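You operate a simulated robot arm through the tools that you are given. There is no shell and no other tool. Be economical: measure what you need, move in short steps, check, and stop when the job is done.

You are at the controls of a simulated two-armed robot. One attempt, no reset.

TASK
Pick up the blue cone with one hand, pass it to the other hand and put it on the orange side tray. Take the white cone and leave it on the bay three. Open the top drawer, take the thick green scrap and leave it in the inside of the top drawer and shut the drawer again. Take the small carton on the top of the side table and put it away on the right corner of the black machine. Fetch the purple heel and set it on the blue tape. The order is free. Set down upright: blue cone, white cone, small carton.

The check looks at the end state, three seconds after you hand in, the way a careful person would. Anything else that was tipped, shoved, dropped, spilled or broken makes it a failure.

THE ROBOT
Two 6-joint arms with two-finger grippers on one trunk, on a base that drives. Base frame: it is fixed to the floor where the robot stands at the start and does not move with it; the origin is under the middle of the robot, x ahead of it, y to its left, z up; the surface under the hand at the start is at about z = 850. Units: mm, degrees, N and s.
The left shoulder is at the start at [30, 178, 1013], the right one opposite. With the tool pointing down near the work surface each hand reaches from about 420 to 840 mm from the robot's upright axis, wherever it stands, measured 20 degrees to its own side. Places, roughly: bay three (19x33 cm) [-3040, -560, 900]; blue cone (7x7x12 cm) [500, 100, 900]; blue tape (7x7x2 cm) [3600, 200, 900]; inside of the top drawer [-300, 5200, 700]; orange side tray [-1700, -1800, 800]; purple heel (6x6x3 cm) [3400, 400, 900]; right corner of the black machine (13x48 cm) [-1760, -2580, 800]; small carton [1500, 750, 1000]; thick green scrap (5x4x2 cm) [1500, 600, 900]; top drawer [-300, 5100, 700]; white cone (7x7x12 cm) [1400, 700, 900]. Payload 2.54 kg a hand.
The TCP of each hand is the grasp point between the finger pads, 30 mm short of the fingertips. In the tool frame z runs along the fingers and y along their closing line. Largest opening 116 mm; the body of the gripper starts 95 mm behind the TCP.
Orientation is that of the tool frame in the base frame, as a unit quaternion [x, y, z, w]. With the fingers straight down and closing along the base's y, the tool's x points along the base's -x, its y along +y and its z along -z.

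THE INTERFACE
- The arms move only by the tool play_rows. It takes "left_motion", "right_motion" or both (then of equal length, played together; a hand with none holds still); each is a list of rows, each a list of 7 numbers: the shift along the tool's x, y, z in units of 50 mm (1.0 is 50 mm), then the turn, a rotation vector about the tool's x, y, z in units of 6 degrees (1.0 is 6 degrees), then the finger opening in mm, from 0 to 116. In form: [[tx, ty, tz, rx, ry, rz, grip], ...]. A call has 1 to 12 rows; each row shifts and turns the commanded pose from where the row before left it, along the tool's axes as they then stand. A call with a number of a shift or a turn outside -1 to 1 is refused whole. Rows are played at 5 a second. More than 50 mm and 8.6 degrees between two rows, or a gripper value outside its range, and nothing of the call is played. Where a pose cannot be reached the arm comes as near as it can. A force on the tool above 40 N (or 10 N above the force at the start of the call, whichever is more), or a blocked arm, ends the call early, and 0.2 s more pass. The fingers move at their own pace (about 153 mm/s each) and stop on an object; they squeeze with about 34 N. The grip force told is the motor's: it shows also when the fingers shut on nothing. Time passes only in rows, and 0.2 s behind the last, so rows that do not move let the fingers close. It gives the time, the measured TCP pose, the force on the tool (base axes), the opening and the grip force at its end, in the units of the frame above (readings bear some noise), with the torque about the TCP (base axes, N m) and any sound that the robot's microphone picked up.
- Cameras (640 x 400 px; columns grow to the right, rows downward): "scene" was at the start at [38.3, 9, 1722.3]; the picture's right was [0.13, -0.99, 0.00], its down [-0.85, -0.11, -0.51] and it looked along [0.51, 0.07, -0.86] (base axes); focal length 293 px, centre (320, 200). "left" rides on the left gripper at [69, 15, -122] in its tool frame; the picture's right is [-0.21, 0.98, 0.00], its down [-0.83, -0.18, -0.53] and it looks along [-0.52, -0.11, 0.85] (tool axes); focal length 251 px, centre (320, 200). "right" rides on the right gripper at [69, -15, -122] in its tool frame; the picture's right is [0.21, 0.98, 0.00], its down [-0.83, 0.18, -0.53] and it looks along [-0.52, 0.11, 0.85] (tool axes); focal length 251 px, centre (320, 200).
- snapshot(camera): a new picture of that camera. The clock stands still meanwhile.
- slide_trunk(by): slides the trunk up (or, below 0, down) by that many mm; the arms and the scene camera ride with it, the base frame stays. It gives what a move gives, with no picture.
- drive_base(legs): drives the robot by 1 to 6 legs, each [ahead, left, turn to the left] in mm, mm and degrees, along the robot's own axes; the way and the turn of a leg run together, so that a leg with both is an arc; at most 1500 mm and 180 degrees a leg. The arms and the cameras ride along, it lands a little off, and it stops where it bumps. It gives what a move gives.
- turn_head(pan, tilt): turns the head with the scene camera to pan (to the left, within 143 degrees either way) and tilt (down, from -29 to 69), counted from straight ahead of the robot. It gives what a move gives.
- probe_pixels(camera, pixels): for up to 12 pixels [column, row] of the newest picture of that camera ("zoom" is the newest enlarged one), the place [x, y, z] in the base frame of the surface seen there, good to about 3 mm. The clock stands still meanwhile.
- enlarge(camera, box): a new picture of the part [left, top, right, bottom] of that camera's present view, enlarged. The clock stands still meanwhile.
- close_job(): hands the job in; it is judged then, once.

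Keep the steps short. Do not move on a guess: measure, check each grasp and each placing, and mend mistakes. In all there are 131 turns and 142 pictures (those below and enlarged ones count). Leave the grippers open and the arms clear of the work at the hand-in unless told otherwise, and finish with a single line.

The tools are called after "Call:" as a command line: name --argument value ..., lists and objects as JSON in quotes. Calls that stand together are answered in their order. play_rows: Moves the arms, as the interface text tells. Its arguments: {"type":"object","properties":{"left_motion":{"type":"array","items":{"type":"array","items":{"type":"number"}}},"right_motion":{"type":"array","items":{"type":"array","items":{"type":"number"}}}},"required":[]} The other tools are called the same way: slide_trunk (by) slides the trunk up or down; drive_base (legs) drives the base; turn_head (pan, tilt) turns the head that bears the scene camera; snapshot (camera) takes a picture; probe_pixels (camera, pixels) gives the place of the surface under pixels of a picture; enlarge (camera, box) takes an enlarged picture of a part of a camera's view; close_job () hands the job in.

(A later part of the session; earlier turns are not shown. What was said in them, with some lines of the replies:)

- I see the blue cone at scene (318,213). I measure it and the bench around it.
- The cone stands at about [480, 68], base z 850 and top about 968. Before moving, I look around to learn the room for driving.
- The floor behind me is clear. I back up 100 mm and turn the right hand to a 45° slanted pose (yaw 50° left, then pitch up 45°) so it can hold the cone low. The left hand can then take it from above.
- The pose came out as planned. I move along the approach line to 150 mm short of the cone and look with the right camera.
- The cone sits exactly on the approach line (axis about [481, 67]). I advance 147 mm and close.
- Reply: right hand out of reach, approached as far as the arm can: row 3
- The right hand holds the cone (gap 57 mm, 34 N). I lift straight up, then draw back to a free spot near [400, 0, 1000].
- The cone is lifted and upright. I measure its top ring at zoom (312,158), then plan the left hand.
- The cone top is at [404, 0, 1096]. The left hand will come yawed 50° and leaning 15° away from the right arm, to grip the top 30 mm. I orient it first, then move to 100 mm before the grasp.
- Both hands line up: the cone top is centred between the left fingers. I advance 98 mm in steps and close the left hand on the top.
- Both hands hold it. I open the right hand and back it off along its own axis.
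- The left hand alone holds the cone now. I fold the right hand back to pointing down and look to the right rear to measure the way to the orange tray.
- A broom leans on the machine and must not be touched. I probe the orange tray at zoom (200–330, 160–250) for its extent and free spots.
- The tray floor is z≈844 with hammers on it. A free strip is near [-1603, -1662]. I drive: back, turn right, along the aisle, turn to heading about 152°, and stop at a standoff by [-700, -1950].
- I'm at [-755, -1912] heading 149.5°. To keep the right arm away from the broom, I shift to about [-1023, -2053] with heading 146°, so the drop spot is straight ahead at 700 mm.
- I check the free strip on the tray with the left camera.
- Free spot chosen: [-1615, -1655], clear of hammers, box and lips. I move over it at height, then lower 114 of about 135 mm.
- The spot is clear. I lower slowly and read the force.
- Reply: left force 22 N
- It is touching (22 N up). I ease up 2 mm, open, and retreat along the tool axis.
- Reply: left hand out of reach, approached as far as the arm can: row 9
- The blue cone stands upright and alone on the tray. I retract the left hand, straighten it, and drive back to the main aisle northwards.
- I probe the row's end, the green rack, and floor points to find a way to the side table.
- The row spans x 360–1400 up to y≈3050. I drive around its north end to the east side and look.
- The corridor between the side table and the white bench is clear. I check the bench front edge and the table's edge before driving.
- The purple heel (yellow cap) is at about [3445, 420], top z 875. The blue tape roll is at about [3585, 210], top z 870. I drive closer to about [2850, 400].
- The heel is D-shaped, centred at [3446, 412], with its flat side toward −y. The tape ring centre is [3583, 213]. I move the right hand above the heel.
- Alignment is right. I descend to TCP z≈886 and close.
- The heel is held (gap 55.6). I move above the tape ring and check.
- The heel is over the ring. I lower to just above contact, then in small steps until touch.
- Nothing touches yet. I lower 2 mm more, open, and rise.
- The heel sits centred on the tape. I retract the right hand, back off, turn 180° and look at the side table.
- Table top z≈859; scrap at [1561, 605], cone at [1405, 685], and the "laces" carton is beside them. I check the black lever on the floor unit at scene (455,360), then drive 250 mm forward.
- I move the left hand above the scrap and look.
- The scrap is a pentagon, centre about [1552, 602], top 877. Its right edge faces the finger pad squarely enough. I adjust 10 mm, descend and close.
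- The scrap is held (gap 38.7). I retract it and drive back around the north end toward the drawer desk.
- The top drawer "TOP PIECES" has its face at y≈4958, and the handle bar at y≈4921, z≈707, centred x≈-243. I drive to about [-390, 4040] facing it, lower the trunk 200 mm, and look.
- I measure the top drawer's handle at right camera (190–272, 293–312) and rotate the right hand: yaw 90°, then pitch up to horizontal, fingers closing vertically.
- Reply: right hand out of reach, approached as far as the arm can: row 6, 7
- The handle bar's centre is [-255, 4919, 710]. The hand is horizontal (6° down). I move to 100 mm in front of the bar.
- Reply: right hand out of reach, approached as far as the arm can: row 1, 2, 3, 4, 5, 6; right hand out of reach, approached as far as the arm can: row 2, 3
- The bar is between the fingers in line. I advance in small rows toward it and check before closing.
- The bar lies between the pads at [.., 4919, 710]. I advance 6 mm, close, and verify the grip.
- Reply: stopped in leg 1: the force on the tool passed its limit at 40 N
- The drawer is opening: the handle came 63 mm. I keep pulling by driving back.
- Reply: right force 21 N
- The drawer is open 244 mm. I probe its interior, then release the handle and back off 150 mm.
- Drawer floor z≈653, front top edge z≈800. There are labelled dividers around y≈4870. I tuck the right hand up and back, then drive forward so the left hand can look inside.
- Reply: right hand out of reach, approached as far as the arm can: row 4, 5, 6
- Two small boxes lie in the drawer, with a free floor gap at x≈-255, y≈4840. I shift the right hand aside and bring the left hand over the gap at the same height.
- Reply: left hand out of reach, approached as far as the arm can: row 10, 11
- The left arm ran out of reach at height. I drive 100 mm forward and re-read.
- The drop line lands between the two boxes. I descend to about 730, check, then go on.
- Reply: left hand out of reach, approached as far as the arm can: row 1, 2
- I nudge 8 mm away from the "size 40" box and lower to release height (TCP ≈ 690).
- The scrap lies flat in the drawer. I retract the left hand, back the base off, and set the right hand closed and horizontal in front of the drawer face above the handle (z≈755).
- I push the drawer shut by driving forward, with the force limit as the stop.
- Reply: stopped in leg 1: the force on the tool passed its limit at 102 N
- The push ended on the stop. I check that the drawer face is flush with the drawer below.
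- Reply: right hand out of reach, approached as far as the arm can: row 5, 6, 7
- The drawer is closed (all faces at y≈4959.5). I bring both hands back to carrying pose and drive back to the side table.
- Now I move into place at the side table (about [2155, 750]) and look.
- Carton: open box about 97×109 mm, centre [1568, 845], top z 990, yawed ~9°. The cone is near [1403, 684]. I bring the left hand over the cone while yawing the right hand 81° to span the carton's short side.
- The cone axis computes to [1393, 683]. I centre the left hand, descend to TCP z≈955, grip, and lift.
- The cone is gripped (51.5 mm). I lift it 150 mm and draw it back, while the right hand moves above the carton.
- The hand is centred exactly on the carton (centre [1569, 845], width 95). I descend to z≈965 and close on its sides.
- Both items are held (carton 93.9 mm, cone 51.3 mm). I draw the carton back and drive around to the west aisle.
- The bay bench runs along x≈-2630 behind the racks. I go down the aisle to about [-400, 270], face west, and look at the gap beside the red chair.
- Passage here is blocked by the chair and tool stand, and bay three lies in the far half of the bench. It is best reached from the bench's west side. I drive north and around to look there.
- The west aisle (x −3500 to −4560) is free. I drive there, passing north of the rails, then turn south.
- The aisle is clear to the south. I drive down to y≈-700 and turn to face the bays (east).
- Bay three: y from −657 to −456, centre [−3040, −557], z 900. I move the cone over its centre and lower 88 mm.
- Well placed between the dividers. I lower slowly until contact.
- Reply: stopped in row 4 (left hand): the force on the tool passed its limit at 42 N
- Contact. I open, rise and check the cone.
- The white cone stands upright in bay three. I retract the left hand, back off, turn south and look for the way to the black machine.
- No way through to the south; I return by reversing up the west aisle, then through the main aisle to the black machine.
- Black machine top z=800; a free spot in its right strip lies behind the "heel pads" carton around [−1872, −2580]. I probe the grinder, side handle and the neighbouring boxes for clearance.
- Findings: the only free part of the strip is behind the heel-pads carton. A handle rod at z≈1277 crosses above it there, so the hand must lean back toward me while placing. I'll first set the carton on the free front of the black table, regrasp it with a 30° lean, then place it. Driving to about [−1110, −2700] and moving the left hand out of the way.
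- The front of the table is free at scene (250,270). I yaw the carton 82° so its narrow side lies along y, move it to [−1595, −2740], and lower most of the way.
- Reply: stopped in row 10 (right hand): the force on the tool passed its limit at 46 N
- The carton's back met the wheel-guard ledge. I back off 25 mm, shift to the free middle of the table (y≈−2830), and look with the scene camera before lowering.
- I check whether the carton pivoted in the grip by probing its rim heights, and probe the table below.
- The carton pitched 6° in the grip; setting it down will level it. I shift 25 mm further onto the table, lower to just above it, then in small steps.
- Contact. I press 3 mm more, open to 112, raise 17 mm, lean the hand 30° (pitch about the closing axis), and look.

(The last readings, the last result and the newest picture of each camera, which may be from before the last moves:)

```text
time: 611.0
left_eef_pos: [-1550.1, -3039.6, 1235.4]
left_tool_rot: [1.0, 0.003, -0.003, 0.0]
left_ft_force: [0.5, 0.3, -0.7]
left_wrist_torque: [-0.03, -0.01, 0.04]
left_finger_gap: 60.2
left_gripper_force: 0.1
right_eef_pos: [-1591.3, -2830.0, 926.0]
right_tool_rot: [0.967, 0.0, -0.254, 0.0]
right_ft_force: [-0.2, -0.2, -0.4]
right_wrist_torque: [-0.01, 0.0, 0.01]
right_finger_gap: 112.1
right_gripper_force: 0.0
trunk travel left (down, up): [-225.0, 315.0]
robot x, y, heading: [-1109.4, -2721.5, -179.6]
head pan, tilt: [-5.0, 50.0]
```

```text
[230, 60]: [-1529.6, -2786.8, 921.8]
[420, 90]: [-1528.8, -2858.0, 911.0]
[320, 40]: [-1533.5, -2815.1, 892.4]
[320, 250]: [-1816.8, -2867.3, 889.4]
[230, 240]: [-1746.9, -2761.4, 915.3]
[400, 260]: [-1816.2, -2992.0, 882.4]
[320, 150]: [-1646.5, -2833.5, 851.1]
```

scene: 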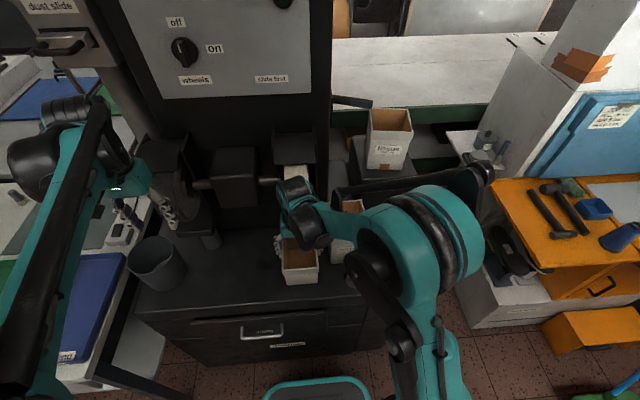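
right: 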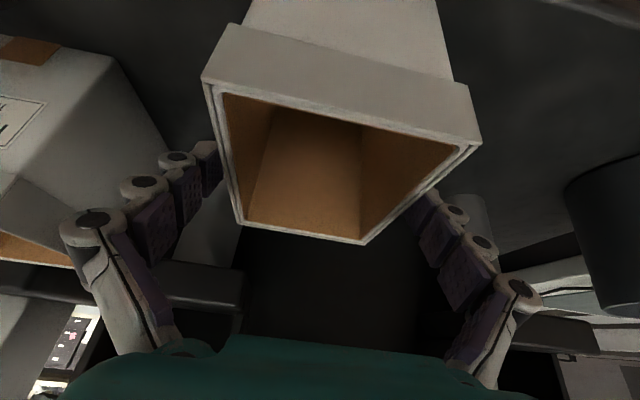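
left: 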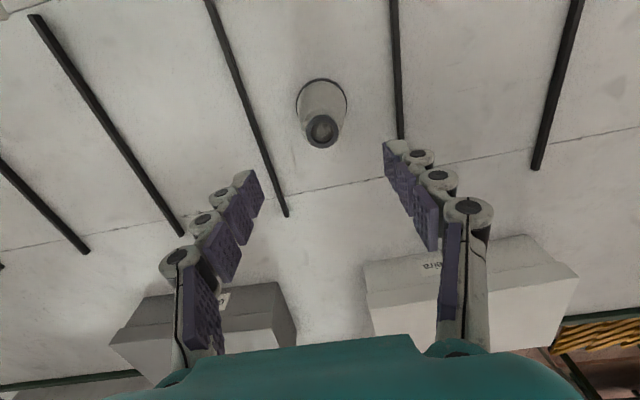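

The carton stands level with its centre at x≈−1589, so the hand is centred. I close on it, lift 60 mm straight up and check that it hangs level.

Call:
play_rows --right_motion '[[0, 0, 0, 0, 0, 0, 95], [0, 0, 0, 0, 0, 0, 85], [0, 0, 0, 0, 0, 0, 85], [0, 0, 0, 0, 0, 0, 85], [-0.196, 0, -0.348, 0, 0, 0, 85], [-0.196, 0, -0.348, 0, 0, 0, 85], [-0.196, 0, -0.348, 0, 0, 0, 85], [0, 0, 0, 0, 0, 0, 85]]'

Call:
snapshot --camera "right"

Call:
probe_pixels --camera "right" --pixels '[[212, 84], [474, 148], [365, 240], [244, 221], [340, 105], [300, 232]]'

```text
time: 612.8
left_eef_pos: [-1549.1, -3037.9, 1236.0]
left_tool_rot: [1.0, 0.003, -0.002, 0.0]
left_ft_force: [-0.9, -0.8, -0.1]
left_wrist_torque: [0.04, -0.01, 0.05]
left_finger_gap: 60.0
left_gripper_force: 0.0
right_eef_pos: [-1592.2, -2830.0, 983.9]
right_tool_rot: [0.968, 0.0, -0.253, -0.001]
right_ft_force: [0.1, 0.5, -1.0]
right_wrist_torque: [0.0, 0.0, 0.02]
right_finger_gap: 93.7
right_gripper_force: 33.8
trunk travel left (down, up): [-225.0, 315.0]
robot x, y, heading: [-1113.1, -2723.2, -179.6]
head pan, tilt: [-5.0, 50.0]
```

```text
19 pictures are left
```

right: 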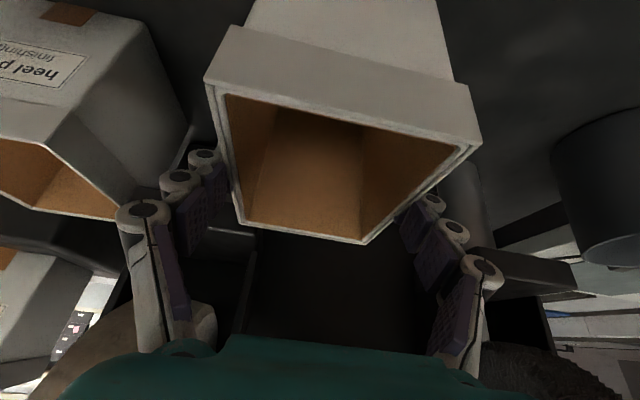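

```text
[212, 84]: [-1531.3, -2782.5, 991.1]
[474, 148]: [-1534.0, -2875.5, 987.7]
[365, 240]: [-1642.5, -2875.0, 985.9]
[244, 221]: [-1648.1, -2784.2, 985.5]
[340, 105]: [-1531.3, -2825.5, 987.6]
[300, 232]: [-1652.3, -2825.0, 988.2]
```

It hangs level (rim z 985–991). I raise it to TCP z≈1100 while pulling 50 mm toward me, then shift right to y≈−2571, and check.

Call:
play_rows --right_motion '[[-0.09, 0, -0.837, 0, 0, 0, 85], [-0.09, 0, -0.837, 0, 0, 0, 85], [-0.09, 0, -0.837, 0, 0, 0, 85], [0, -0.863, 0, 0, 0, 0, 85], [0, -0.863, 0, 0, 0, 0, 85], [0, -0.863, 0, 0, 0, 0, 85], [0, -0.863, 0, 0, 0, 0, 85], [0, -0.863, 0, 0, 0, 0, 85], [0, -0.863, 0, 0, 0, 0, 85], [0, 0, 0, 0, 0, 0, 85]]'

Call:
snapshot --camera "scene"

Call:
probe_pixels --camera "scene" --pixels '[[335, 100], [360, 101], [372, 104], [370, 112], [330, 120], [325, 180], [345, 145], [372, 130]]'

```text
time: 615.0
left_eef_pos: [-1548.6, -3038.8, 1234.3]
left_tool_rot: [1.0, 0.004, -0.002, 0.001]
left_ft_force: [-0.7, -0.3, -0.6]
left_wrist_torque: [0.0, 0.01, -0.02]
left_finger_gap: 59.9
left_gripper_force: 0.0
right_eef_pos: [-1541.9, -2569.2, 1100.7]
right_tool_rot: [0.967, 0.0, -0.253, -0.001]
right_ft_force: [0.6, 0.0, -0.2]
right_wrist_torque: [-0.04, 0.0, -0.02]
right_finger_gap: 93.4
right_gripper_force: 34.3
trunk travel left (down, up): [-225.0, 315.0]
robot x, y, heading: [-1110.5, -2723.8, -179.6]
head pan, tilt: [-5.0, 50.0]
```

```text
18 pictures are left
```

scene: 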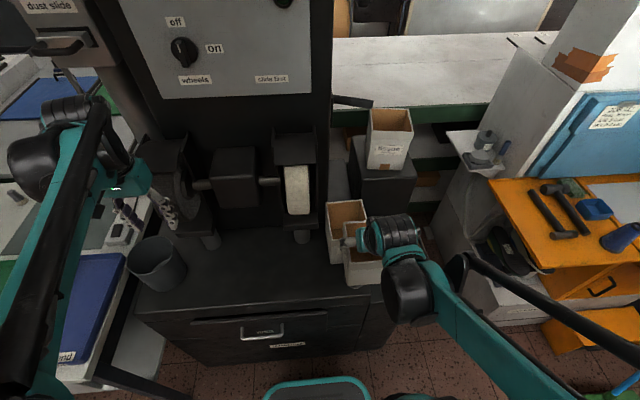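

```text
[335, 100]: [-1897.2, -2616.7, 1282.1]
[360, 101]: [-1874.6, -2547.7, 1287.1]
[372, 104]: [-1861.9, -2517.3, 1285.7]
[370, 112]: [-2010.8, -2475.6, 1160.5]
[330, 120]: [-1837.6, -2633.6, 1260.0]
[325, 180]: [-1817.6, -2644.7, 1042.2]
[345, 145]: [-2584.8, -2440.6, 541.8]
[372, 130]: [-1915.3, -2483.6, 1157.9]
```

The rod runs [−1897…−1862, y −2617…−2517, z 1283]; with the lean I keep about 35 mm clear. I advance 320 mm forward at this height (bottom ≈ 973, over the heel-pads rim at 959).

Call:
play_rows --right_motion '[[-0.796, -0.017, 0.449, 0, 0, 0, 85], [-0.796, -0.017, 0.449, 0, 0, 0, 85], [-0.796, -0.017, 0.449, 0, 0, 0, 85], [-0.796, -0.017, 0.449, 0, 0, 0, 85], [-0.796, -0.017, 0.449, 0, 0, 0, 85], [-0.796, -0.017, 0.449, 0, 0, 0, 85], [-0.796, -0.017, 0.449, 0, 0, 0, 85], [0, 0, 0, 0, 0, 0, 85]]'

Call:
snapshot --camera "right"

Call:
enlarge --camera "scene" --box '[260, 70, 460, 270]'

```text
time: 616.8
left_eef_pos: [-1548.5, -3037.8, 1236.3]
left_tool_rot: [1.0, 0.004, -0.003, 0.001]
left_ft_force: [-0.2, -0.5, -0.4]
left_wrist_torque: [0.03, 0.01, -0.01]
left_finger_gap: 60.0
left_gripper_force: 0.0
right_eef_pos: [-1859.4, -2566.0, 1104.4]
right_tool_rot: [0.967, 0.0, -0.255, -0.001]
right_ft_force: [1.0, -0.6, 0.3]
right_wrist_torque: [0.02, 0.05, -0.01]
right_finger_gap: 94.0
right_gripper_force: 33.9
trunk travel left (down, up): [-225.0, 315.0]
robot x, y, heading: [-1106.7, -2723.4, -179.7]
head pan, tilt: [-5.0, 50.0]
```

```text
17 pictures are left
```

right: 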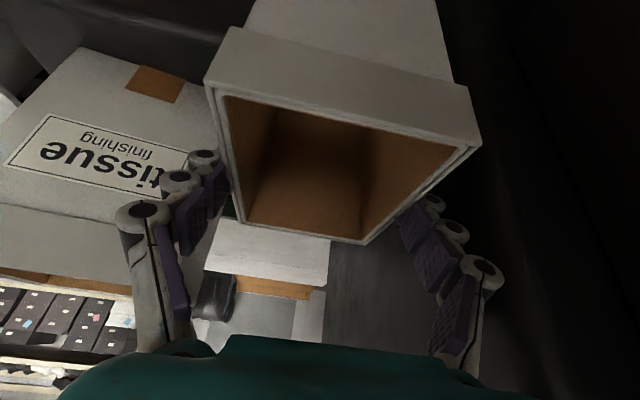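

```text
2.00 times, centred on (360, 170) of scene
```

zoom: 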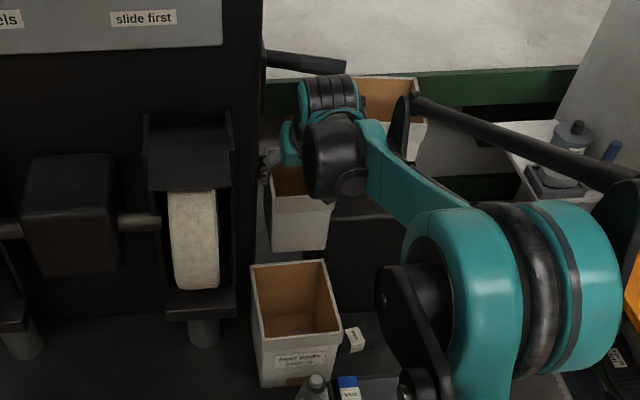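

Clear on all sides. I descend 160 mm straight down in steps.

Call:
play_rows --right_motion '[[-0.05, -0.03, 0.03, 0, 0, 0, 85], [0.314, 0, 0.557, 0, 0, 0, 85], [0.314, 0, 0.557, 0, 0, 0, 85], [0.314, 0, 0.557, 0, 0, 0, 85], [0.314, 0, 0.557, 0, 0, 0, 85], [0.314, 0, 0.557, 0, 0, 0, 85], [0, 0, 0, 0, 0, 0, 85]]'

Call:
snapshot --camera "right"

Call:
enlarge --camera "scene" --box '[260, 70, 460, 270]'

```text
time: 617.8
left_eef_pos: [-1548.3, -3039.7, 1236.5]
left_tool_rot: [1.0, 0.003, -0.004, 0.001]
left_ft_force: [-0.1, 0.6, 0.6]
left_wrist_torque: [0.0, -0.03, 0.0]
left_finger_gap: 59.9
left_gripper_force: 0.1
right_eef_pos: [-1860.6, -2564.1, 1012.6]
right_tool_rot: [0.966, 0.001, -0.257, -0.004]
right_ft_force: [11.2, -3.8, 19.0]
right_wrist_torque: [0.93, -0.27, -0.57]
right_finger_gap: 93.9
right_gripper_force: 33.6
trunk travel left (down, up): [-225.0, 315.0]
robot x, y, heading: [-1112.5, -2726.2, -179.8]
head pan, tilt: [-5.0, 50.0]
stopped in row 5 (right hand): the force on the tool passed its limit at 67 N (the readings are from after the stop); the commanded pose is now the measured one
```

```text
15 pictures are left
```

right: 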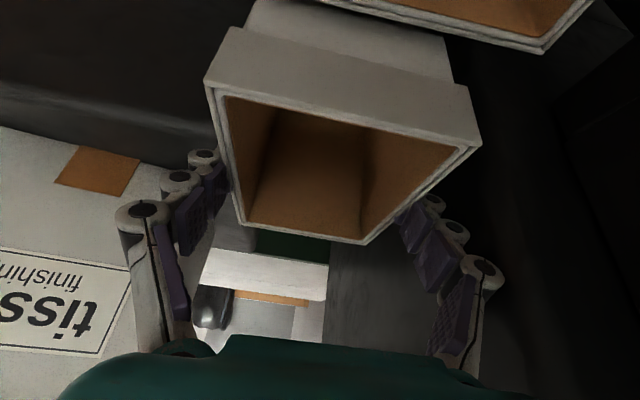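

```text
2.00 times, centred on (360, 170) of scene
```

zoom: 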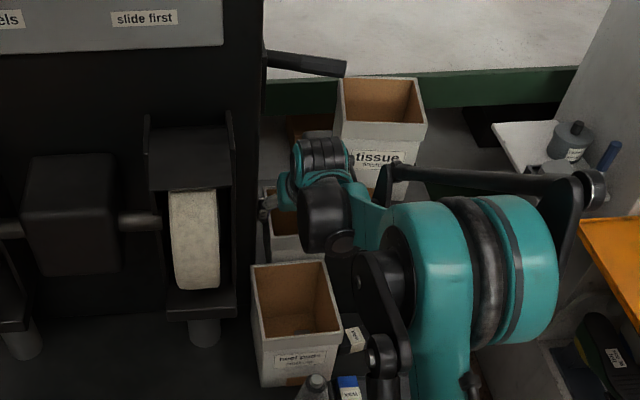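

The right fingertip met the top edge of the tall block (z≈986). I measure that edge and the column side in the right camera picture.

Call:
probe_pixels --camera "right" --pixels '[[150, 110], [190, 110], [200, 90], [205, 130], [215, 200], [60, 100], [480, 60], [500, 180], [490, 300], [400, 270], [225, 170], [560, 40]]'

Call:
play_rows --right_motion '[[-0.196, 0, -0.348, 0, 0, 0, 85], [0, 0.24, 0, 0, 0, 0, 85], [0, 0, 0, 0, 0, 0, 85]]'

```text
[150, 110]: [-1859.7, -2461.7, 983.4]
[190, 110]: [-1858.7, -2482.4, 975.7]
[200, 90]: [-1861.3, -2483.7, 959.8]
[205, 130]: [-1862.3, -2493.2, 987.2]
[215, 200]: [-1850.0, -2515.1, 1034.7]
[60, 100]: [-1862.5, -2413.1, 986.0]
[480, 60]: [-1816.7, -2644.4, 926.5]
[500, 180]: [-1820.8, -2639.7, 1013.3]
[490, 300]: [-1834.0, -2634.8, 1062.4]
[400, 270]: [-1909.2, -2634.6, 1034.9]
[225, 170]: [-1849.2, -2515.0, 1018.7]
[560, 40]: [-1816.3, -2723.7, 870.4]
```

```text
time: 618.6
left_eef_pos: [-1550.4, -3033.1, 1236.8]
left_tool_rot: [1.0, 0.002, -0.003, 0.002]
left_ft_force: [-0.9, 0.1, -0.4]
left_wrist_torque: [-0.01, 0.05, 0.0]
left_finger_gap: 60.1
left_gripper_force: 0.1
right_eef_pos: [-1862.5, -2567.3, 1030.4]
right_tool_rot: [0.967, 0.0, -0.256, -0.003]
right_ft_force: [4.2, 31.2, -7.3]
right_wrist_torque: [-1.06, 0.39, 1.16]
right_finger_gap: 93.6
right_gripper_force: 34.4
trunk travel left (down, up): [-225.0, 315.0]
robot x, y, heading: [-1110.3, -2720.5, -179.7]
head pan, tilt: [-5.0, 50.0]
```

The fingers' outer linkages make the hand about 134 mm wide, and the corridor is only about 139 mm. So I must hold the carton by one side wall (one finger inside) instead. I withdraw and set the carton back on the front of the table to regrasp.

Call:
play_rows --right_motion '[[0, -0.12, 0, 0, 0, 0, 85], [-0.242, 0, -0.43, 0, 0, 0, 85], [-0.242, 0, -0.43, 0, 0, 0, 85], [-0.242, 0, -0.43, 0, 0, 0, 85], [0.796, 0, -0.449, 0, 0, 0, 85], [0.796, 0, -0.449, 0, 0, 0, 85], [0.796, 0, -0.449, 0, 0, 0, 85], [0.796, 0, -0.449, 0, 0, 0, 85], [0.796, 0, -0.449, 0, 0, 0, 85], [0.796, 0, -0.449, 0, 0, 0, 85], [0.796, 0, -0.449, 0, 0, 0, 85]]'

Call:
snapshot --camera "scene"

```text
time: 621.0
left_eef_pos: [-1548.8, -3038.6, 1235.6]
left_tool_rot: [1.0, 0.003, -0.003, 0.001]
left_ft_force: [1.0, 0.5, 0.2]
left_wrist_torque: [-0.02, 0.04, -0.01]
left_finger_gap: 60.0
left_gripper_force: 0.0
right_eef_pos: [-1543.8, -2567.0, 1102.4]
right_tool_rot: [0.966, 0.001, -0.258, -0.003]
right_ft_force: [0.6, -0.6, 0.2]
right_wrist_torque: [-0.03, 0.05, 0.0]
right_finger_gap: 93.7
right_gripper_force: 33.8
trunk travel left (down, up): [-225.0, 315.0]
robot x, y, heading: [-1110.7, -2723.9, -179.7]
head pan, tilt: [-5.0, 50.0]
```

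```text
13 pictures are left
```

scene: 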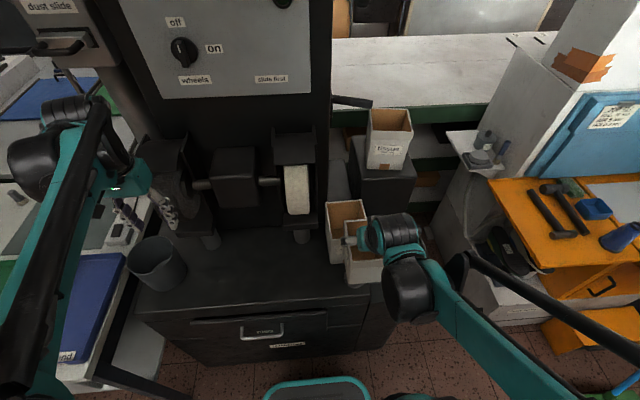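

Everything else is undisturbed. I return the carton to the front spot and lower it to contact.

Call:
play_rows --right_motion '[[0, 0.873, 0, 0, 0, 0, 85], [0, 0.873, 0, 0, 0, 0, 85], [0, 0.873, 0, 0, 0, 0, 85], [0, 0.873, 0, 0, 0, 0, 85], [0, 0.873, 0, 0, 0, 0, 85], [0, 0.873, 0, 0, 0, 0, 85], [0.09, 0, 0.837, 0, 0, 0, 85], [0.09, 0, 0.837, 0, 0, 0, 85], [0.09, 0, 0.837, 0, 0, 0, 85], [0.196, 0, 0.348, 0, 0, 0, 85], [0.196, 0, 0.348, 0, 0, 0, 85], [0, 0, 0, 0, 0, 0, 85]]'

Call:
play_rows --right_motion '[[0.08, 0, 0.139, 0, 0, 0, 85], [0.03, 0, 0.052, 0, 0, 0, 85], [0.02, 0, 0.035, 0, 0, 0, 85], [0, 0, 0, 0, 0, 0, 85]]'

```text
time: 623.6
left_eef_pos: [-1549.6, -3037.0, 1236.8]
left_tool_rot: [1.0, 0.004, -0.002, 0.001]
left_ft_force: [0.4, 0.0, 0.8]
left_wrist_torque: [-0.02, -0.01, -0.01]
left_finger_gap: 60.3
left_gripper_force: 0.1
right_eef_pos: [-1593.2, -2827.2, 945.4]
right_tool_rot: [0.967, 0.002, -0.256, -0.002]
right_ft_force: [-0.8, 0.3, -0.3]
right_wrist_torque: [-0.01, 0.01, -0.02]
right_finger_gap: 93.9
right_gripper_force: 34.3
trunk travel left (down, up): [-225.0, 315.0]
robot x, y, heading: [-1112.2, -2723.2, -179.8]
head pan, tilt: [-5.0, 50.0]
```

```text
time: 624.6
left_eef_pos: [-1549.0, -3038.8, 1235.7]
left_tool_rot: [1.0, 0.003, -0.003, 0.002]
left_ft_force: [-0.1, 0.0, 0.8]
left_wrist_torque: [0.02, 0.01, 0.0]
left_finger_gap: 60.1
left_gripper_force: 0.1
right_eef_pos: [-1593.4, -2828.8, 931.2]
right_tool_rot: [0.967, 0.002, -0.256, -0.002]
right_ft_force: [-0.5, 0.1, -1.3]
right_wrist_torque: [0.0, -0.01, 0.02]
right_finger_gap: 93.7
right_gripper_force: 34.2
trunk travel left (down, up): [-225.0, 315.0]
robot x, y, heading: [-1107.5, -2723.2, -179.7]
head pan, tilt: [-5.0, 50.0]
```

Call:
play_rows --right_motion '[[0.03, 0, 0.052, 0, 0, 0, 85], [0.025, 0, 0.045, 0, 0, 0, 85], [0, 0, 0, 0, 0, 0, 85], [0, 0, 0, 0, 0, 0, 100], [0, 0, 0, 0, 0, 0, 114], [0, 0, 0, 0, 0, 0, 114], [-0.3, 0, -0.53, 0, 0, 0, 114], [-0.3, 0, -0.53, 0, 0, 0, 114], [0, 0, 0, 0, 0, 0, 50], [0, 0, 0, 0, 0, 0, 44]]'

Call:
snapshot --camera "right"

Call:
probe_pixels --camera "right" --pixels '[[235, 20], [430, 60], [225, 60], [240, 130], [330, 20], [380, 190], [255, 175], [420, 120], [320, 190], [330, 60]]'

```text
time: 626.8
left_eef_pos: [-1550.1, -3037.8, 1235.2]
left_tool_rot: [1.0, 0.004, -0.003, 0.001]
left_ft_force: [-0.2, -0.3, -0.2]
left_wrist_torque: [-0.01, 0.03, -0.01]
left_finger_gap: 60.0
left_gripper_force: 0.0
right_eef_pos: [-1593.8, -2829.5, 986.6]
right_tool_rot: [0.967, 0.001, -0.256, -0.004]
right_ft_force: [-0.1, 0.1, 0.0]
right_wrist_torque: [-0.01, -0.02, 0.02]
right_finger_gap: 44.1
right_gripper_force: 0.0
trunk travel left (down, up): [-225.0, 315.0]
robot x, y, heading: [-1107.9, -2725.2, -180.0]
head pan, tilt: [-5.0, 50.0]
```

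```text
12 pictures are left
```

right: 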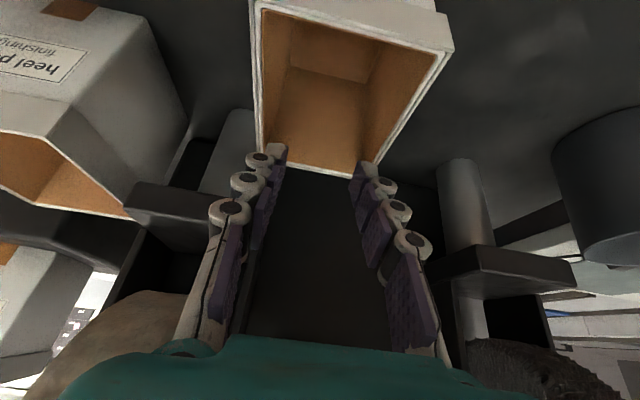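

```text
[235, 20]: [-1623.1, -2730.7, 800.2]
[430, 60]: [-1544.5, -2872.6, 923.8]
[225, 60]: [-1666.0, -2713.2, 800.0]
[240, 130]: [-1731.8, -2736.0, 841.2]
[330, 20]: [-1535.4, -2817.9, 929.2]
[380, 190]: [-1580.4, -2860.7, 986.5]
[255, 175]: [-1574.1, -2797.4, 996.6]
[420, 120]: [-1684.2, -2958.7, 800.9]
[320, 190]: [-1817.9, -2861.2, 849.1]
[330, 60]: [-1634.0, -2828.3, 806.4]
```

The carton stands upright at the front spot, right rim at y≈−2783, rim z≈930. I move to straddle the right wall near its front, lower, and pinch it.

Call:
play_rows --right_motion '[[0, -0.91, 0, 0, 0, 0, 44], [0.557, 0, -0.314, 0, 0, 0, 44], [0.196, 0, 0.348, 0, 0, 0, 44], [0.196, 0, 0.348, 0, 0, 0, 44], [0.196, 0, 0.348, 0, 0, 0, 44], [0, 0, 0, 0, 0, 0, 44]]'

Call:
snapshot --camera "right"

```text
time: 628.2
left_eef_pos: [-1548.7, -3037.5, 1235.9]
left_tool_rot: [1.0, 0.003, -0.002, 0.001]
left_ft_force: [-0.3, 0.1, -0.4]
left_wrist_torque: [0.02, 0.04, 0.02]
left_finger_gap: 60.3
left_gripper_force: 0.1
right_eef_pos: [-1563.6, -2785.2, 929.7]
right_tool_rot: [0.967, 0.002, -0.255, -0.003]
right_ft_force: [0.8, 0.1, 0.7]
right_wrist_torque: [-0.03, 0.01, 0.01]
right_finger_gap: 43.9
right_gripper_force: 0.0
right hand out of reach, approached as far as the arm can: row 5
trunk travel left (down, up): [-225.0, 315.0]
robot x, y, heading: [-1113.7, -2723.1, -179.6]
head pan, tilt: [-5.0, 50.0]
```

```text
11 pictures are left
```

right: 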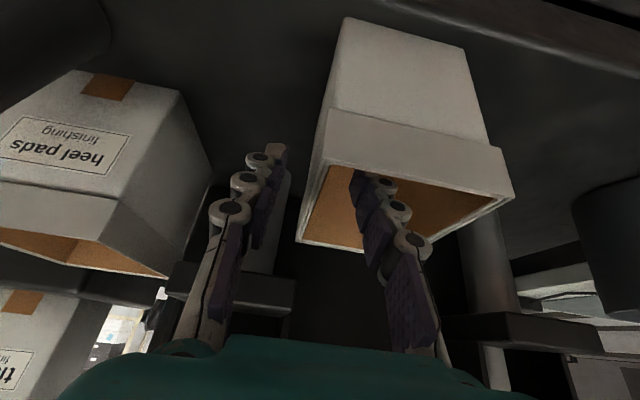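

One finger is inside, one outside, centred on the wall. I close and lift 40 mm, then check level.

Call:
play_rows --right_motion '[[0, 0, 0, 0, 0, 0, 25], [0, 0, 0, 0, 0, 0, 10], [0, 0, 0, 0, 0, 0, 0], [0, 0, 0, 0, 0, 0, 0], [-0.196, 0, -0.348, 0, 0, 0, 0], [-0.196, 0, -0.348, 0, 0, 0, 0], [0, 0, 0, 0, 0, 0, 0]]'

Call:
snapshot --camera "right"

Call:
probe_pixels --camera "right" --pixels '[[332, 160], [508, 192], [340, 145], [500, 180], [308, 235], [355, 246], [400, 30], [335, 80], [480, 90], [450, 165], [360, 165]]'

```text
time: 629.8
left_eef_pos: [-1550.5, -3039.1, 1235.2]
left_tool_rot: [1.0, 0.004, -0.002, 0.001]
left_ft_force: [0.3, 0.5, -0.5]
left_wrist_torque: [-0.02, -0.04, 0.0]
left_finger_gap: 60.0
left_gripper_force: 0.1
right_eef_pos: [-1565.1, -2786.9, 971.6]
right_tool_rot: [0.967, 0.001, -0.257, -0.003]
right_ft_force: [-0.9, 0.3, 0.1]
right_wrist_torque: [0.04, -0.03, 0.02]
right_finger_gap: 5.8
right_gripper_force: 31.0
trunk travel left (down, up): [-225.0, 315.0]
robot x, y, heading: [-1107.4, -2722.2, -179.7]
head pan, tilt: [-5.0, 50.0]
```

```text
10 pictures are left
```

right: 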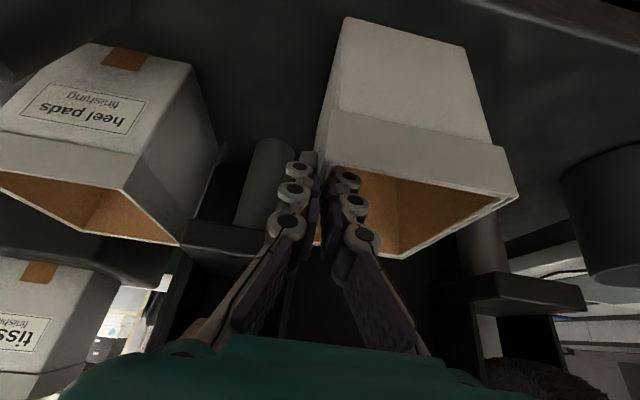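

```text
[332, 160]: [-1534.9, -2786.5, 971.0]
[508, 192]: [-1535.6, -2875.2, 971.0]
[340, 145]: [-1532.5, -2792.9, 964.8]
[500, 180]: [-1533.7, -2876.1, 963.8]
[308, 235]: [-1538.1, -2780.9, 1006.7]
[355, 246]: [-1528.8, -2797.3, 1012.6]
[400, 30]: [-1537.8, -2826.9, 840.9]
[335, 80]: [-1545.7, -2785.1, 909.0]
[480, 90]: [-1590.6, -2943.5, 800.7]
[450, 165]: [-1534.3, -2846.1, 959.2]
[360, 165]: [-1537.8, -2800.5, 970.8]
```

The carton hangs level from its wall (rim z 971 on both sides, gap 5.8). I lift it 130 mm, back the base 60 mm to clear the guard ledge, and shift right to y≈−2531.

Call:
play_rows --right_motion '[[-0.319, 0, -0.565, 0, 0, 0, 0], [-0.319, 0, -0.565, 0, 0, 0, 0], [-0.319, 0, -0.565, 0, 0, 0, 0], [-0.319, 0, -0.565, 0, 0, 0, 0], [0, 0, 0, 0, 0, 0, 0]]'

Call:
drive_base --legs '[[-60, 0, 0]]'

Call:
play_rows --right_motion '[[0, -0.853, 0, 0, 0, 0, 0], [0, -0.853, 0, 0, 0, 0, 0], [0, -0.853, 0, 0, 0, 0, 0], [0, -0.853, 0, 0, 0, 0, 0], [0, -0.853, 0, 0, 0, 0, 0], [0, -0.853, 0, 0, 0, 0, 0], [0, 0, 0, 0, 0, 0, 0]]'

```text
time: 631.0
left_eef_pos: [-1549.7, -3038.5, 1235.0]
left_tool_rot: [1.0, 0.004, -0.002, 0.0]
left_ft_force: [0.1, 0.2, -0.5]
left_wrist_torque: [0.01, 0.01, 0.02]
left_finger_gap: 60.1
left_gripper_force: 0.3
right_eef_pos: [-1563.4, -2785.7, 1099.5]
right_tool_rot: [0.966, 0.002, -0.257, -0.002]
right_ft_force: [-0.7, -0.3, -0.6]
right_wrist_torque: [0.01, -0.01, -0.01]
right_finger_gap: 6.1
right_gripper_force: 31.8
trunk travel left (down, up): [-225.0, 315.0]
robot x, y, heading: [-1108.8, -2722.4, -179.7]
head pan, tilt: [-5.0, 50.0]
```

```text
time: 632.0
left_eef_pos: [-1487.3, -3038.6, 1235.8]
left_tool_rot: [1.0, 0.004, -0.004, 0.001]
left_ft_force: [0.1, -0.7, 0.7]
left_wrist_torque: [0.0, 0.08, -0.02]
left_finger_gap: 60.2
left_gripper_force: 0.0
right_eef_pos: [-1502.4, -2785.6, 1100.3]
right_tool_rot: [0.966, 0.001, -0.257, -0.003]
right_ft_force: [1.6, 0.4, 0.1]
right_wrist_torque: [0.03, 0.0, 0.0]
right_finger_gap: 6.1
right_gripper_force: 30.8
trunk travel left (down, up): [-225.0, 315.0]
robot x, y, heading: [-1053.0, -2723.0, -179.6]
head pan, tilt: [-5.0, 50.0]
```

```text
time: 633.6
left_eef_pos: [-1489.0, -3038.4, 1235.0]
left_tool_rot: [1.0, 0.004, -0.002, 0.001]
left_ft_force: [-1.3, 0.0, -0.1]
left_wrist_torque: [-0.01, -0.03, 0.02]
left_finger_gap: 59.8
left_gripper_force: 0.1
right_eef_pos: [-1506.2, -2528.0, 1101.8]
right_tool_rot: [0.967, 0.002, -0.256, -0.003]
right_ft_force: [0.7, -0.7, -1.6]
right_wrist_torque: [0.02, -0.06, -0.03]
right_finger_gap: 6.2
right_gripper_force: 31.1
trunk travel left (down, up): [-225.0, 315.0]
robot x, y, heading: [-1054.5, -2725.5, -179.6]
head pan, tilt: [-5.0, 50.0]
```

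I advance over the heel-pads carton (11–19 mm clear) to TCP x≈−1834 and check.

Call:
play_rows --right_motion '[[-0.08, 0, -0.14, 0, 0, 0, 0], [-0.819, 0.012, 0.4615, 0, 0, 0, 0], [-0.819, 0.012, 0.4615, 0, 0, 0, 0], [-0.819, 0.012, 0.4615, 0, 0, 0, 0], [-0.819, 0.012, 0.4615, 0, 0, 0, 0], [-0.819, 0.012, 0.4615, 0, 0, 0, 0], [-0.819, 0.012, 0.4615, 0, 0, 0, 0], [-0.819, 0.012, 0.4615, 0, 0, 0, 0], [0, 0, 0, 0, 0, 0, 0]]'

Call:
snapshot --camera "right"

Call:
probe_pixels --camera "right" --pixels '[[332, 160], [508, 192], [340, 145], [480, 90], [560, 120], [520, 300], [330, 90], [200, 150], [335, 50]]'

```text
time: 635.6
left_eef_pos: [-1488.8, -3037.9, 1236.9]
left_tool_rot: [1.0, 0.003, -0.003, 0.001]
left_ft_force: [0.7, -0.1, -0.1]
left_wrist_torque: [-0.02, -0.01, 0.01]
left_finger_gap: 60.1
left_gripper_force: 0.0
right_eef_pos: [-1830.6, -2537.8, 1110.8]
right_tool_rot: [0.967, 0.001, -0.256, -0.003]
right_ft_force: [-0.5, -0.4, 0.3]
right_wrist_torque: [0.06, 0.0, -0.01]
right_finger_gap: 5.8
right_gripper_force: 31.3
trunk travel left (down, up): [-225.0, 315.0]
robot x, y, heading: [-1047.8, -2721.5, -179.7]
head pan, tilt: [-5.0, 50.0]
```

```text
9 pictures are left
```

right: 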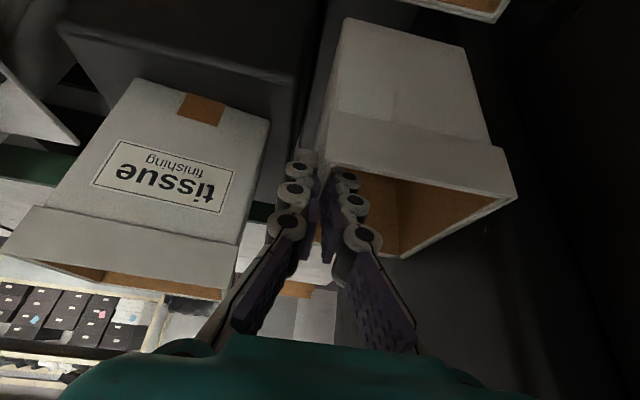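

```text
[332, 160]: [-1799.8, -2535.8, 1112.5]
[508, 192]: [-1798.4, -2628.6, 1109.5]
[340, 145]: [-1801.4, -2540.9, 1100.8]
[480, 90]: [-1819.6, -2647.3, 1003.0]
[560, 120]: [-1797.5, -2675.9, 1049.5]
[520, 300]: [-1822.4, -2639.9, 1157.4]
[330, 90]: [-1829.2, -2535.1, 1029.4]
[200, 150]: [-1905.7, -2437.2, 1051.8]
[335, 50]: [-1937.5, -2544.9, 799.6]
```

The left gap to the column is 6 mm and the front gap about 11 mm. I nudge 5 mm right and 5 mm deeper, then descend 160 mm.

Call:
play_rows --right_motion '[[-0.087, -0.1, 0.049, 0, 0, 0, 0], [0.295, 0, 0.522, 0, 0, 0, 0], [0.295, 0, 0.522, 0, 0, 0, 0], [0.295, 0, 0.522, 0, 0, 0, 0], [0.295, 0, 0.522, 0, 0, 0, 0], [0.295, 0, 0.522, 0, 0, 0, 0], [0.15, 0, 0.261, 0, 0, 0, 0], [0, 0, 0, 0, 0, 0, 0]]'

Call:
snapshot --camera "right"

Call:
probe_pixels --camera "right" --pixels '[[332, 160], [508, 192], [340, 145], [335, 85], [400, 60]]'

```text
time: 637.4
left_eef_pos: [-1490.1, -3037.5, 1236.8]
left_tool_rot: [1.0, 0.004, -0.003, 0.001]
left_ft_force: [-0.1, 0.6, -0.3]
left_wrist_torque: [0.02, -0.03, 0.02]
left_finger_gap: 60.1
left_gripper_force: 0.1
right_eef_pos: [-1839.0, -2529.7, 947.0]
right_tool_rot: [0.967, 0.001, -0.256, -0.003]
right_ft_force: [-0.3, 0.1, -0.5]
right_wrist_torque: [0.01, -0.04, -0.03]
right_finger_gap: 5.9
right_gripper_force: 31.2
trunk travel left (down, up): [-225.0, 315.0]
robot x, y, heading: [-1049.9, -2725.4, -179.3]
head pan, tilt: [-5.0, 50.0]
```

```text
8 pictures are left
```

right: 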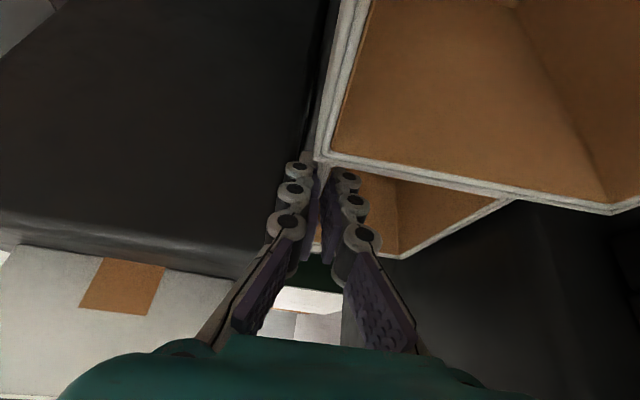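

```text
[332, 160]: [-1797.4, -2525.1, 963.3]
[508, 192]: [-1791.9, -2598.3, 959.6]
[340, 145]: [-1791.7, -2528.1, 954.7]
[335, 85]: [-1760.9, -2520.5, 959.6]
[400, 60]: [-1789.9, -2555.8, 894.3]
```

No contact yet and the gaps look right. I lower the last 15 mm in small steps.

Call:
play_rows --right_motion '[[0.098, 0, 0.174, 0, 0, 0, 0], [0.03, 0, 0.052, 0, 0, 0, 0], [0.02, 0, 0.035, 0, 0, 0, 0], [0, 0, 0, 0, 0, 0, 0]]'

```text
time: 638.4
left_eef_pos: [-1490.1, -3038.3, 1235.0]
left_tool_rot: [1.0, 0.003, -0.002, 0.001]
left_ft_force: [0.3, -0.1, 0.1]
left_wrist_torque: [0.03, -0.04, 0.01]
left_finger_gap: 59.9
left_gripper_force: 0.1
right_eef_pos: [-1838.9, -2528.4, 931.1]
right_tool_rot: [0.967, 0.001, -0.255, -0.003]
right_ft_force: [0.3, 0.2, -0.7]
right_wrist_torque: [0.06, 0.01, 0.02]
right_finger_gap: 5.9
right_gripper_force: 31.1
trunk travel left (down, up): [-225.0, 315.0]
robot x, y, heading: [-1048.7, -2724.5, -179.6]
head pan, tilt: [-5.0, 50.0]
```

Call:
play_rows --right_motion '[[0.02, 0, 0.035, 0, 0, 0, 0], [0.02, 0, 0.035, 0, 0, 0, 0], [0, 0, 0, 0, 0, 0, 0]]'

```text
time: 639.2
left_eef_pos: [-1487.6, -3039.0, 1236.7]
left_tool_rot: [1.0, 0.004, -0.004, 0.001]
left_ft_force: [-0.4, 0.1, -0.2]
left_wrist_torque: [-0.03, -0.01, 0.03]
left_finger_gap: 60.1
left_gripper_force: 0.1
right_eef_pos: [-1838.8, -2528.1, 929.1]
right_tool_rot: [0.966, 0.002, -0.257, -0.002]
right_ft_force: [-3.6, 2.5, 20.8]
right_wrist_torque: [-0.09, -0.15, 0.0]
right_finger_gap: 6.2
right_gripper_force: 31.7
trunk travel left (down, up): [-225.0, 315.0]
robot x, y, heading: [-1052.8, -2721.2, -179.8]
head pan, tilt: [-5.0, 50.0]
```

It stands on the table (21 N). I ease off, open a little (16 mm), and rise straight up.

Call:
play_rows --right_motion '[[-0.01, 0, -0.018, 0, 0, 0, 0], [0, 0, 0, 0, 0, 0, 12], [0, 0, 0, 0, 0, 0, 16], [0, 0, 0, 0, 0, 0, 16], [-0.147, 0, -0.261, 0, 0, 0, 16], [-0.147, 0, -0.261, 0, 0, 0, 16], [-0.295, 0, -0.522, 0, 0, 0, 16], [-0.295, 0, -0.522, 0, 0, 0, 16], [-0.295, 0, -0.522, 0, 0, 0, 16], [0, 0, 0, 0, 0, 0, 16]]'

Call:
snapshot --camera "right"

Call:
probe_pixels --camera "right" --pixels '[[330, 80], [440, 110], [350, 60], [400, 150], [330, 120], [370, 180], [450, 60]]'

```text
time: 641.4
left_eef_pos: [-1490.6, -3038.3, 1235.6]
left_tool_rot: [1.0, 0.004, -0.002, 0.0]
left_ft_force: [-0.1, -0.3, -0.4]
left_wrist_torque: [0.01, -0.02, -0.01]
left_finger_gap: 60.1
left_gripper_force: 0.0
right_eef_pos: [-1838.5, -2528.9, 1048.9]
right_tool_rot: [0.966, 0.001, -0.257, -0.003]
right_ft_force: [-0.9, 0.2, -0.3]
right_wrist_torque: [-0.01, -0.03, -0.02]
right_finger_gap: 16.1
right_gripper_force: 0.0
trunk travel left (down, up): [-225.0, 315.0]
robot x, y, heading: [-1050.3, -2722.8, -179.6]
head pan, tilt: [-5.0, 50.0]
```

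```text
7 pictures are left
```

right: 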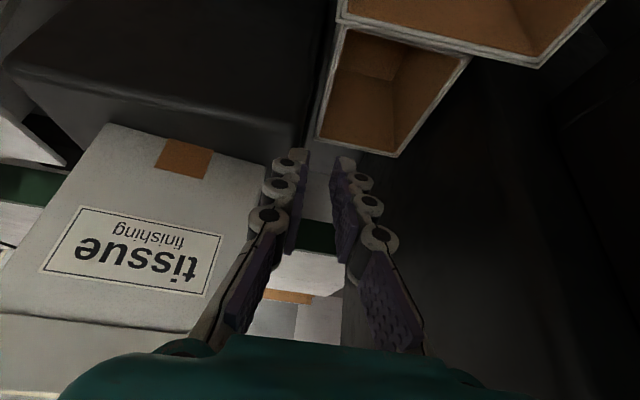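

```text
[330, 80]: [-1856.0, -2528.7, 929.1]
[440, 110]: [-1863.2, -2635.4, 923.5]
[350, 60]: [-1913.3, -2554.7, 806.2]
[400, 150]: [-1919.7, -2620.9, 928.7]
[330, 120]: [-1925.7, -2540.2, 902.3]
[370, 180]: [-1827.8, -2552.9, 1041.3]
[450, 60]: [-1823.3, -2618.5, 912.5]
```

The carton stands upright in the strip (rim z 929 at both ends). I withdraw the hand up and back, open it, drive back, and take a final look.

Call:
play_rows --right_motion '[[-0.295, 0, -0.522, 0, 0, 0, 16], [-0.295, 0, -0.522, 0, 0, 0, 16], [0.819, 0, -0.4615, 0, 0, 0, 16], [0.819, 0, -0.4615, 0, 0, 0, 16], [0.819, 0, -0.4615, 0, 0, 0, 16], [0.819, 0, -0.4615, 0, 0, 0, 16], [0.819, 0, -0.4615, 0, 0, 0, 16], [0.819, 0, -0.4615, 0, 0, 0, 16], [0.819, 0, -0.4615, 0, 0, 0, 100]]'

Call:
drive_base --legs '[[-450, 0, 0]]'

Call:
play_rows --right_motion '[[0, 0, 0, 0, 1, 0, 100], [0, 0, 0, 0, 1, 0, 100], [0, 0, 0, 0, 1, 0, 100], [0, 0, 0, 0, 1, 0, 100], [0, 0, 0, 0, 1, 0, 100]]' --left_motion '[[0, 0, 0, 0, 0, 0, 100], [0, 0, 0, 0, 0, 0, 100], [0, 0, 0, 0, 0, 0, 100], [0, 0, 0, 0, 0, 0, 100], [0, 0, 0, 0, 0, 0, 100]]'

Call:
turn_head --pan -18 --tilt 32

Call:
enlarge --camera "scene" --box '[160, 90, 480, 290]'

```text
time: 643.4
left_eef_pos: [-1486.6, -3038.2, 1236.9]
left_tool_rot: [1.0, 0.004, -0.004, 0.001]
left_ft_force: [1.2, -0.1, 0.2]
left_wrist_torque: [-0.01, 0.02, 0.0]
left_finger_gap: 60.0
left_gripper_force: 0.1
right_eef_pos: [-1505.5, -2528.6, 1109.0]
right_tool_rot: [0.966, 0.001, -0.257, -0.003]
right_ft_force: [0.6, -0.5, -0.2]
right_wrist_torque: [-0.03, 0.01, 0.0]
right_finger_gap: 100.5
right_gripper_force: 0.2
trunk travel left (down, up): [-225.0, 315.0]
robot x, y, heading: [-1051.0, -2721.7, -179.5]
head pan, tilt: [-5.0, 50.0]
```

```text
time: 646.1
left_eef_pos: [-1040.8, -3036.1, 1236.8]
left_tool_rot: [1.0, 0.005, -0.002, 0.001]
left_ft_force: [0.4, 0.5, 0.5]
left_wrist_torque: [0.02, 0.04, 0.02]
left_finger_gap: 60.1
left_gripper_force: 0.1
right_eef_pos: [-1062.9, -2526.0, 1107.6]
right_tool_rot: [0.967, 0.004, -0.256, -0.002]
right_ft_force: [1.3, 0.5, -0.7]
right_wrist_torque: [0.0, -0.01, -0.04]
right_finger_gap: 100.0
right_gripper_force: 0.1
trunk travel left (down, up): [-225.0, 315.0]
robot x, y, heading: [-604.2, -2718.8, -179.4]
head pan, tilt: [-5.0, 50.0]
```

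```text
time: 647.3
left_eef_pos: [-1042.7, -3035.9, 1234.1]
left_tool_rot: [1.0, 0.005, -0.002, 0.001]
left_ft_force: [0.2, -0.2, 0.3]
left_wrist_torque: [-0.05, -0.02, 0.0]
left_finger_gap: 99.9
left_gripper_force: 0.0
right_eef_pos: [-1063.9, -2526.2, 1107.9]
right_tool_rot: [1.0, 0.003, 0.004, -0.003]
right_ft_force: [0.4, 0.1, -0.3]
right_wrist_torque: [0.0, 0.01, 0.0]
right_finger_gap: 100.2
right_gripper_force: 0.1
trunk travel left (down, up): [-225.0, 315.0]
robot x, y, heading: [-603.8, -2718.6, -179.4]
head pan, tilt: [-5.0, 50.0]
```

```text
time: 648.1
left_eef_pos: [-1042.3, -3036.7, 1235.8]
left_tool_rot: [1.0, 0.005, -0.003, 0.001]
left_ft_force: [0.0, 0.0, 0.7]
left_wrist_torque: [-0.02, 0.03, 0.03]
left_finger_gap: 100.1
left_gripper_force: 0.1
right_eef_pos: [-1063.7, -2527.1, 1108.6]
right_tool_rot: [1.0, 0.003, 0.003, -0.002]
right_ft_force: [0.4, -0.7, -0.4]
right_wrist_torque: [0.02, -0.04, 0.03]
right_finger_gap: 99.8
right_gripper_force: 0.1
trunk travel left (down, up): [-225.0, 315.0]
robot x, y, heading: [-602.5, -2721.5, -179.5]
head pan, tilt: [-18.0, 32.0]
```

```text
2.00 times, centred on (320, 190) of scene
```

zoom: 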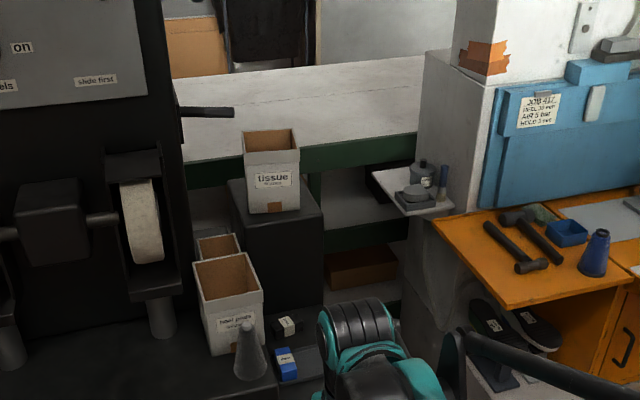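

In the final view the carton, heel-pads box, tissue box, grey cone and blue cone all stand upright, and both grippers are open and clear. I hand in.

Call:
close_job

```text
The job is handed in.
```

The blue cone (passed from right hand to left), white cone, green scrap (drawer shut again), small carton and purple heel are all in their places, and the job is handed in; while placing the carton I brushed the black machine's fixed parts, and saw nothing moved.
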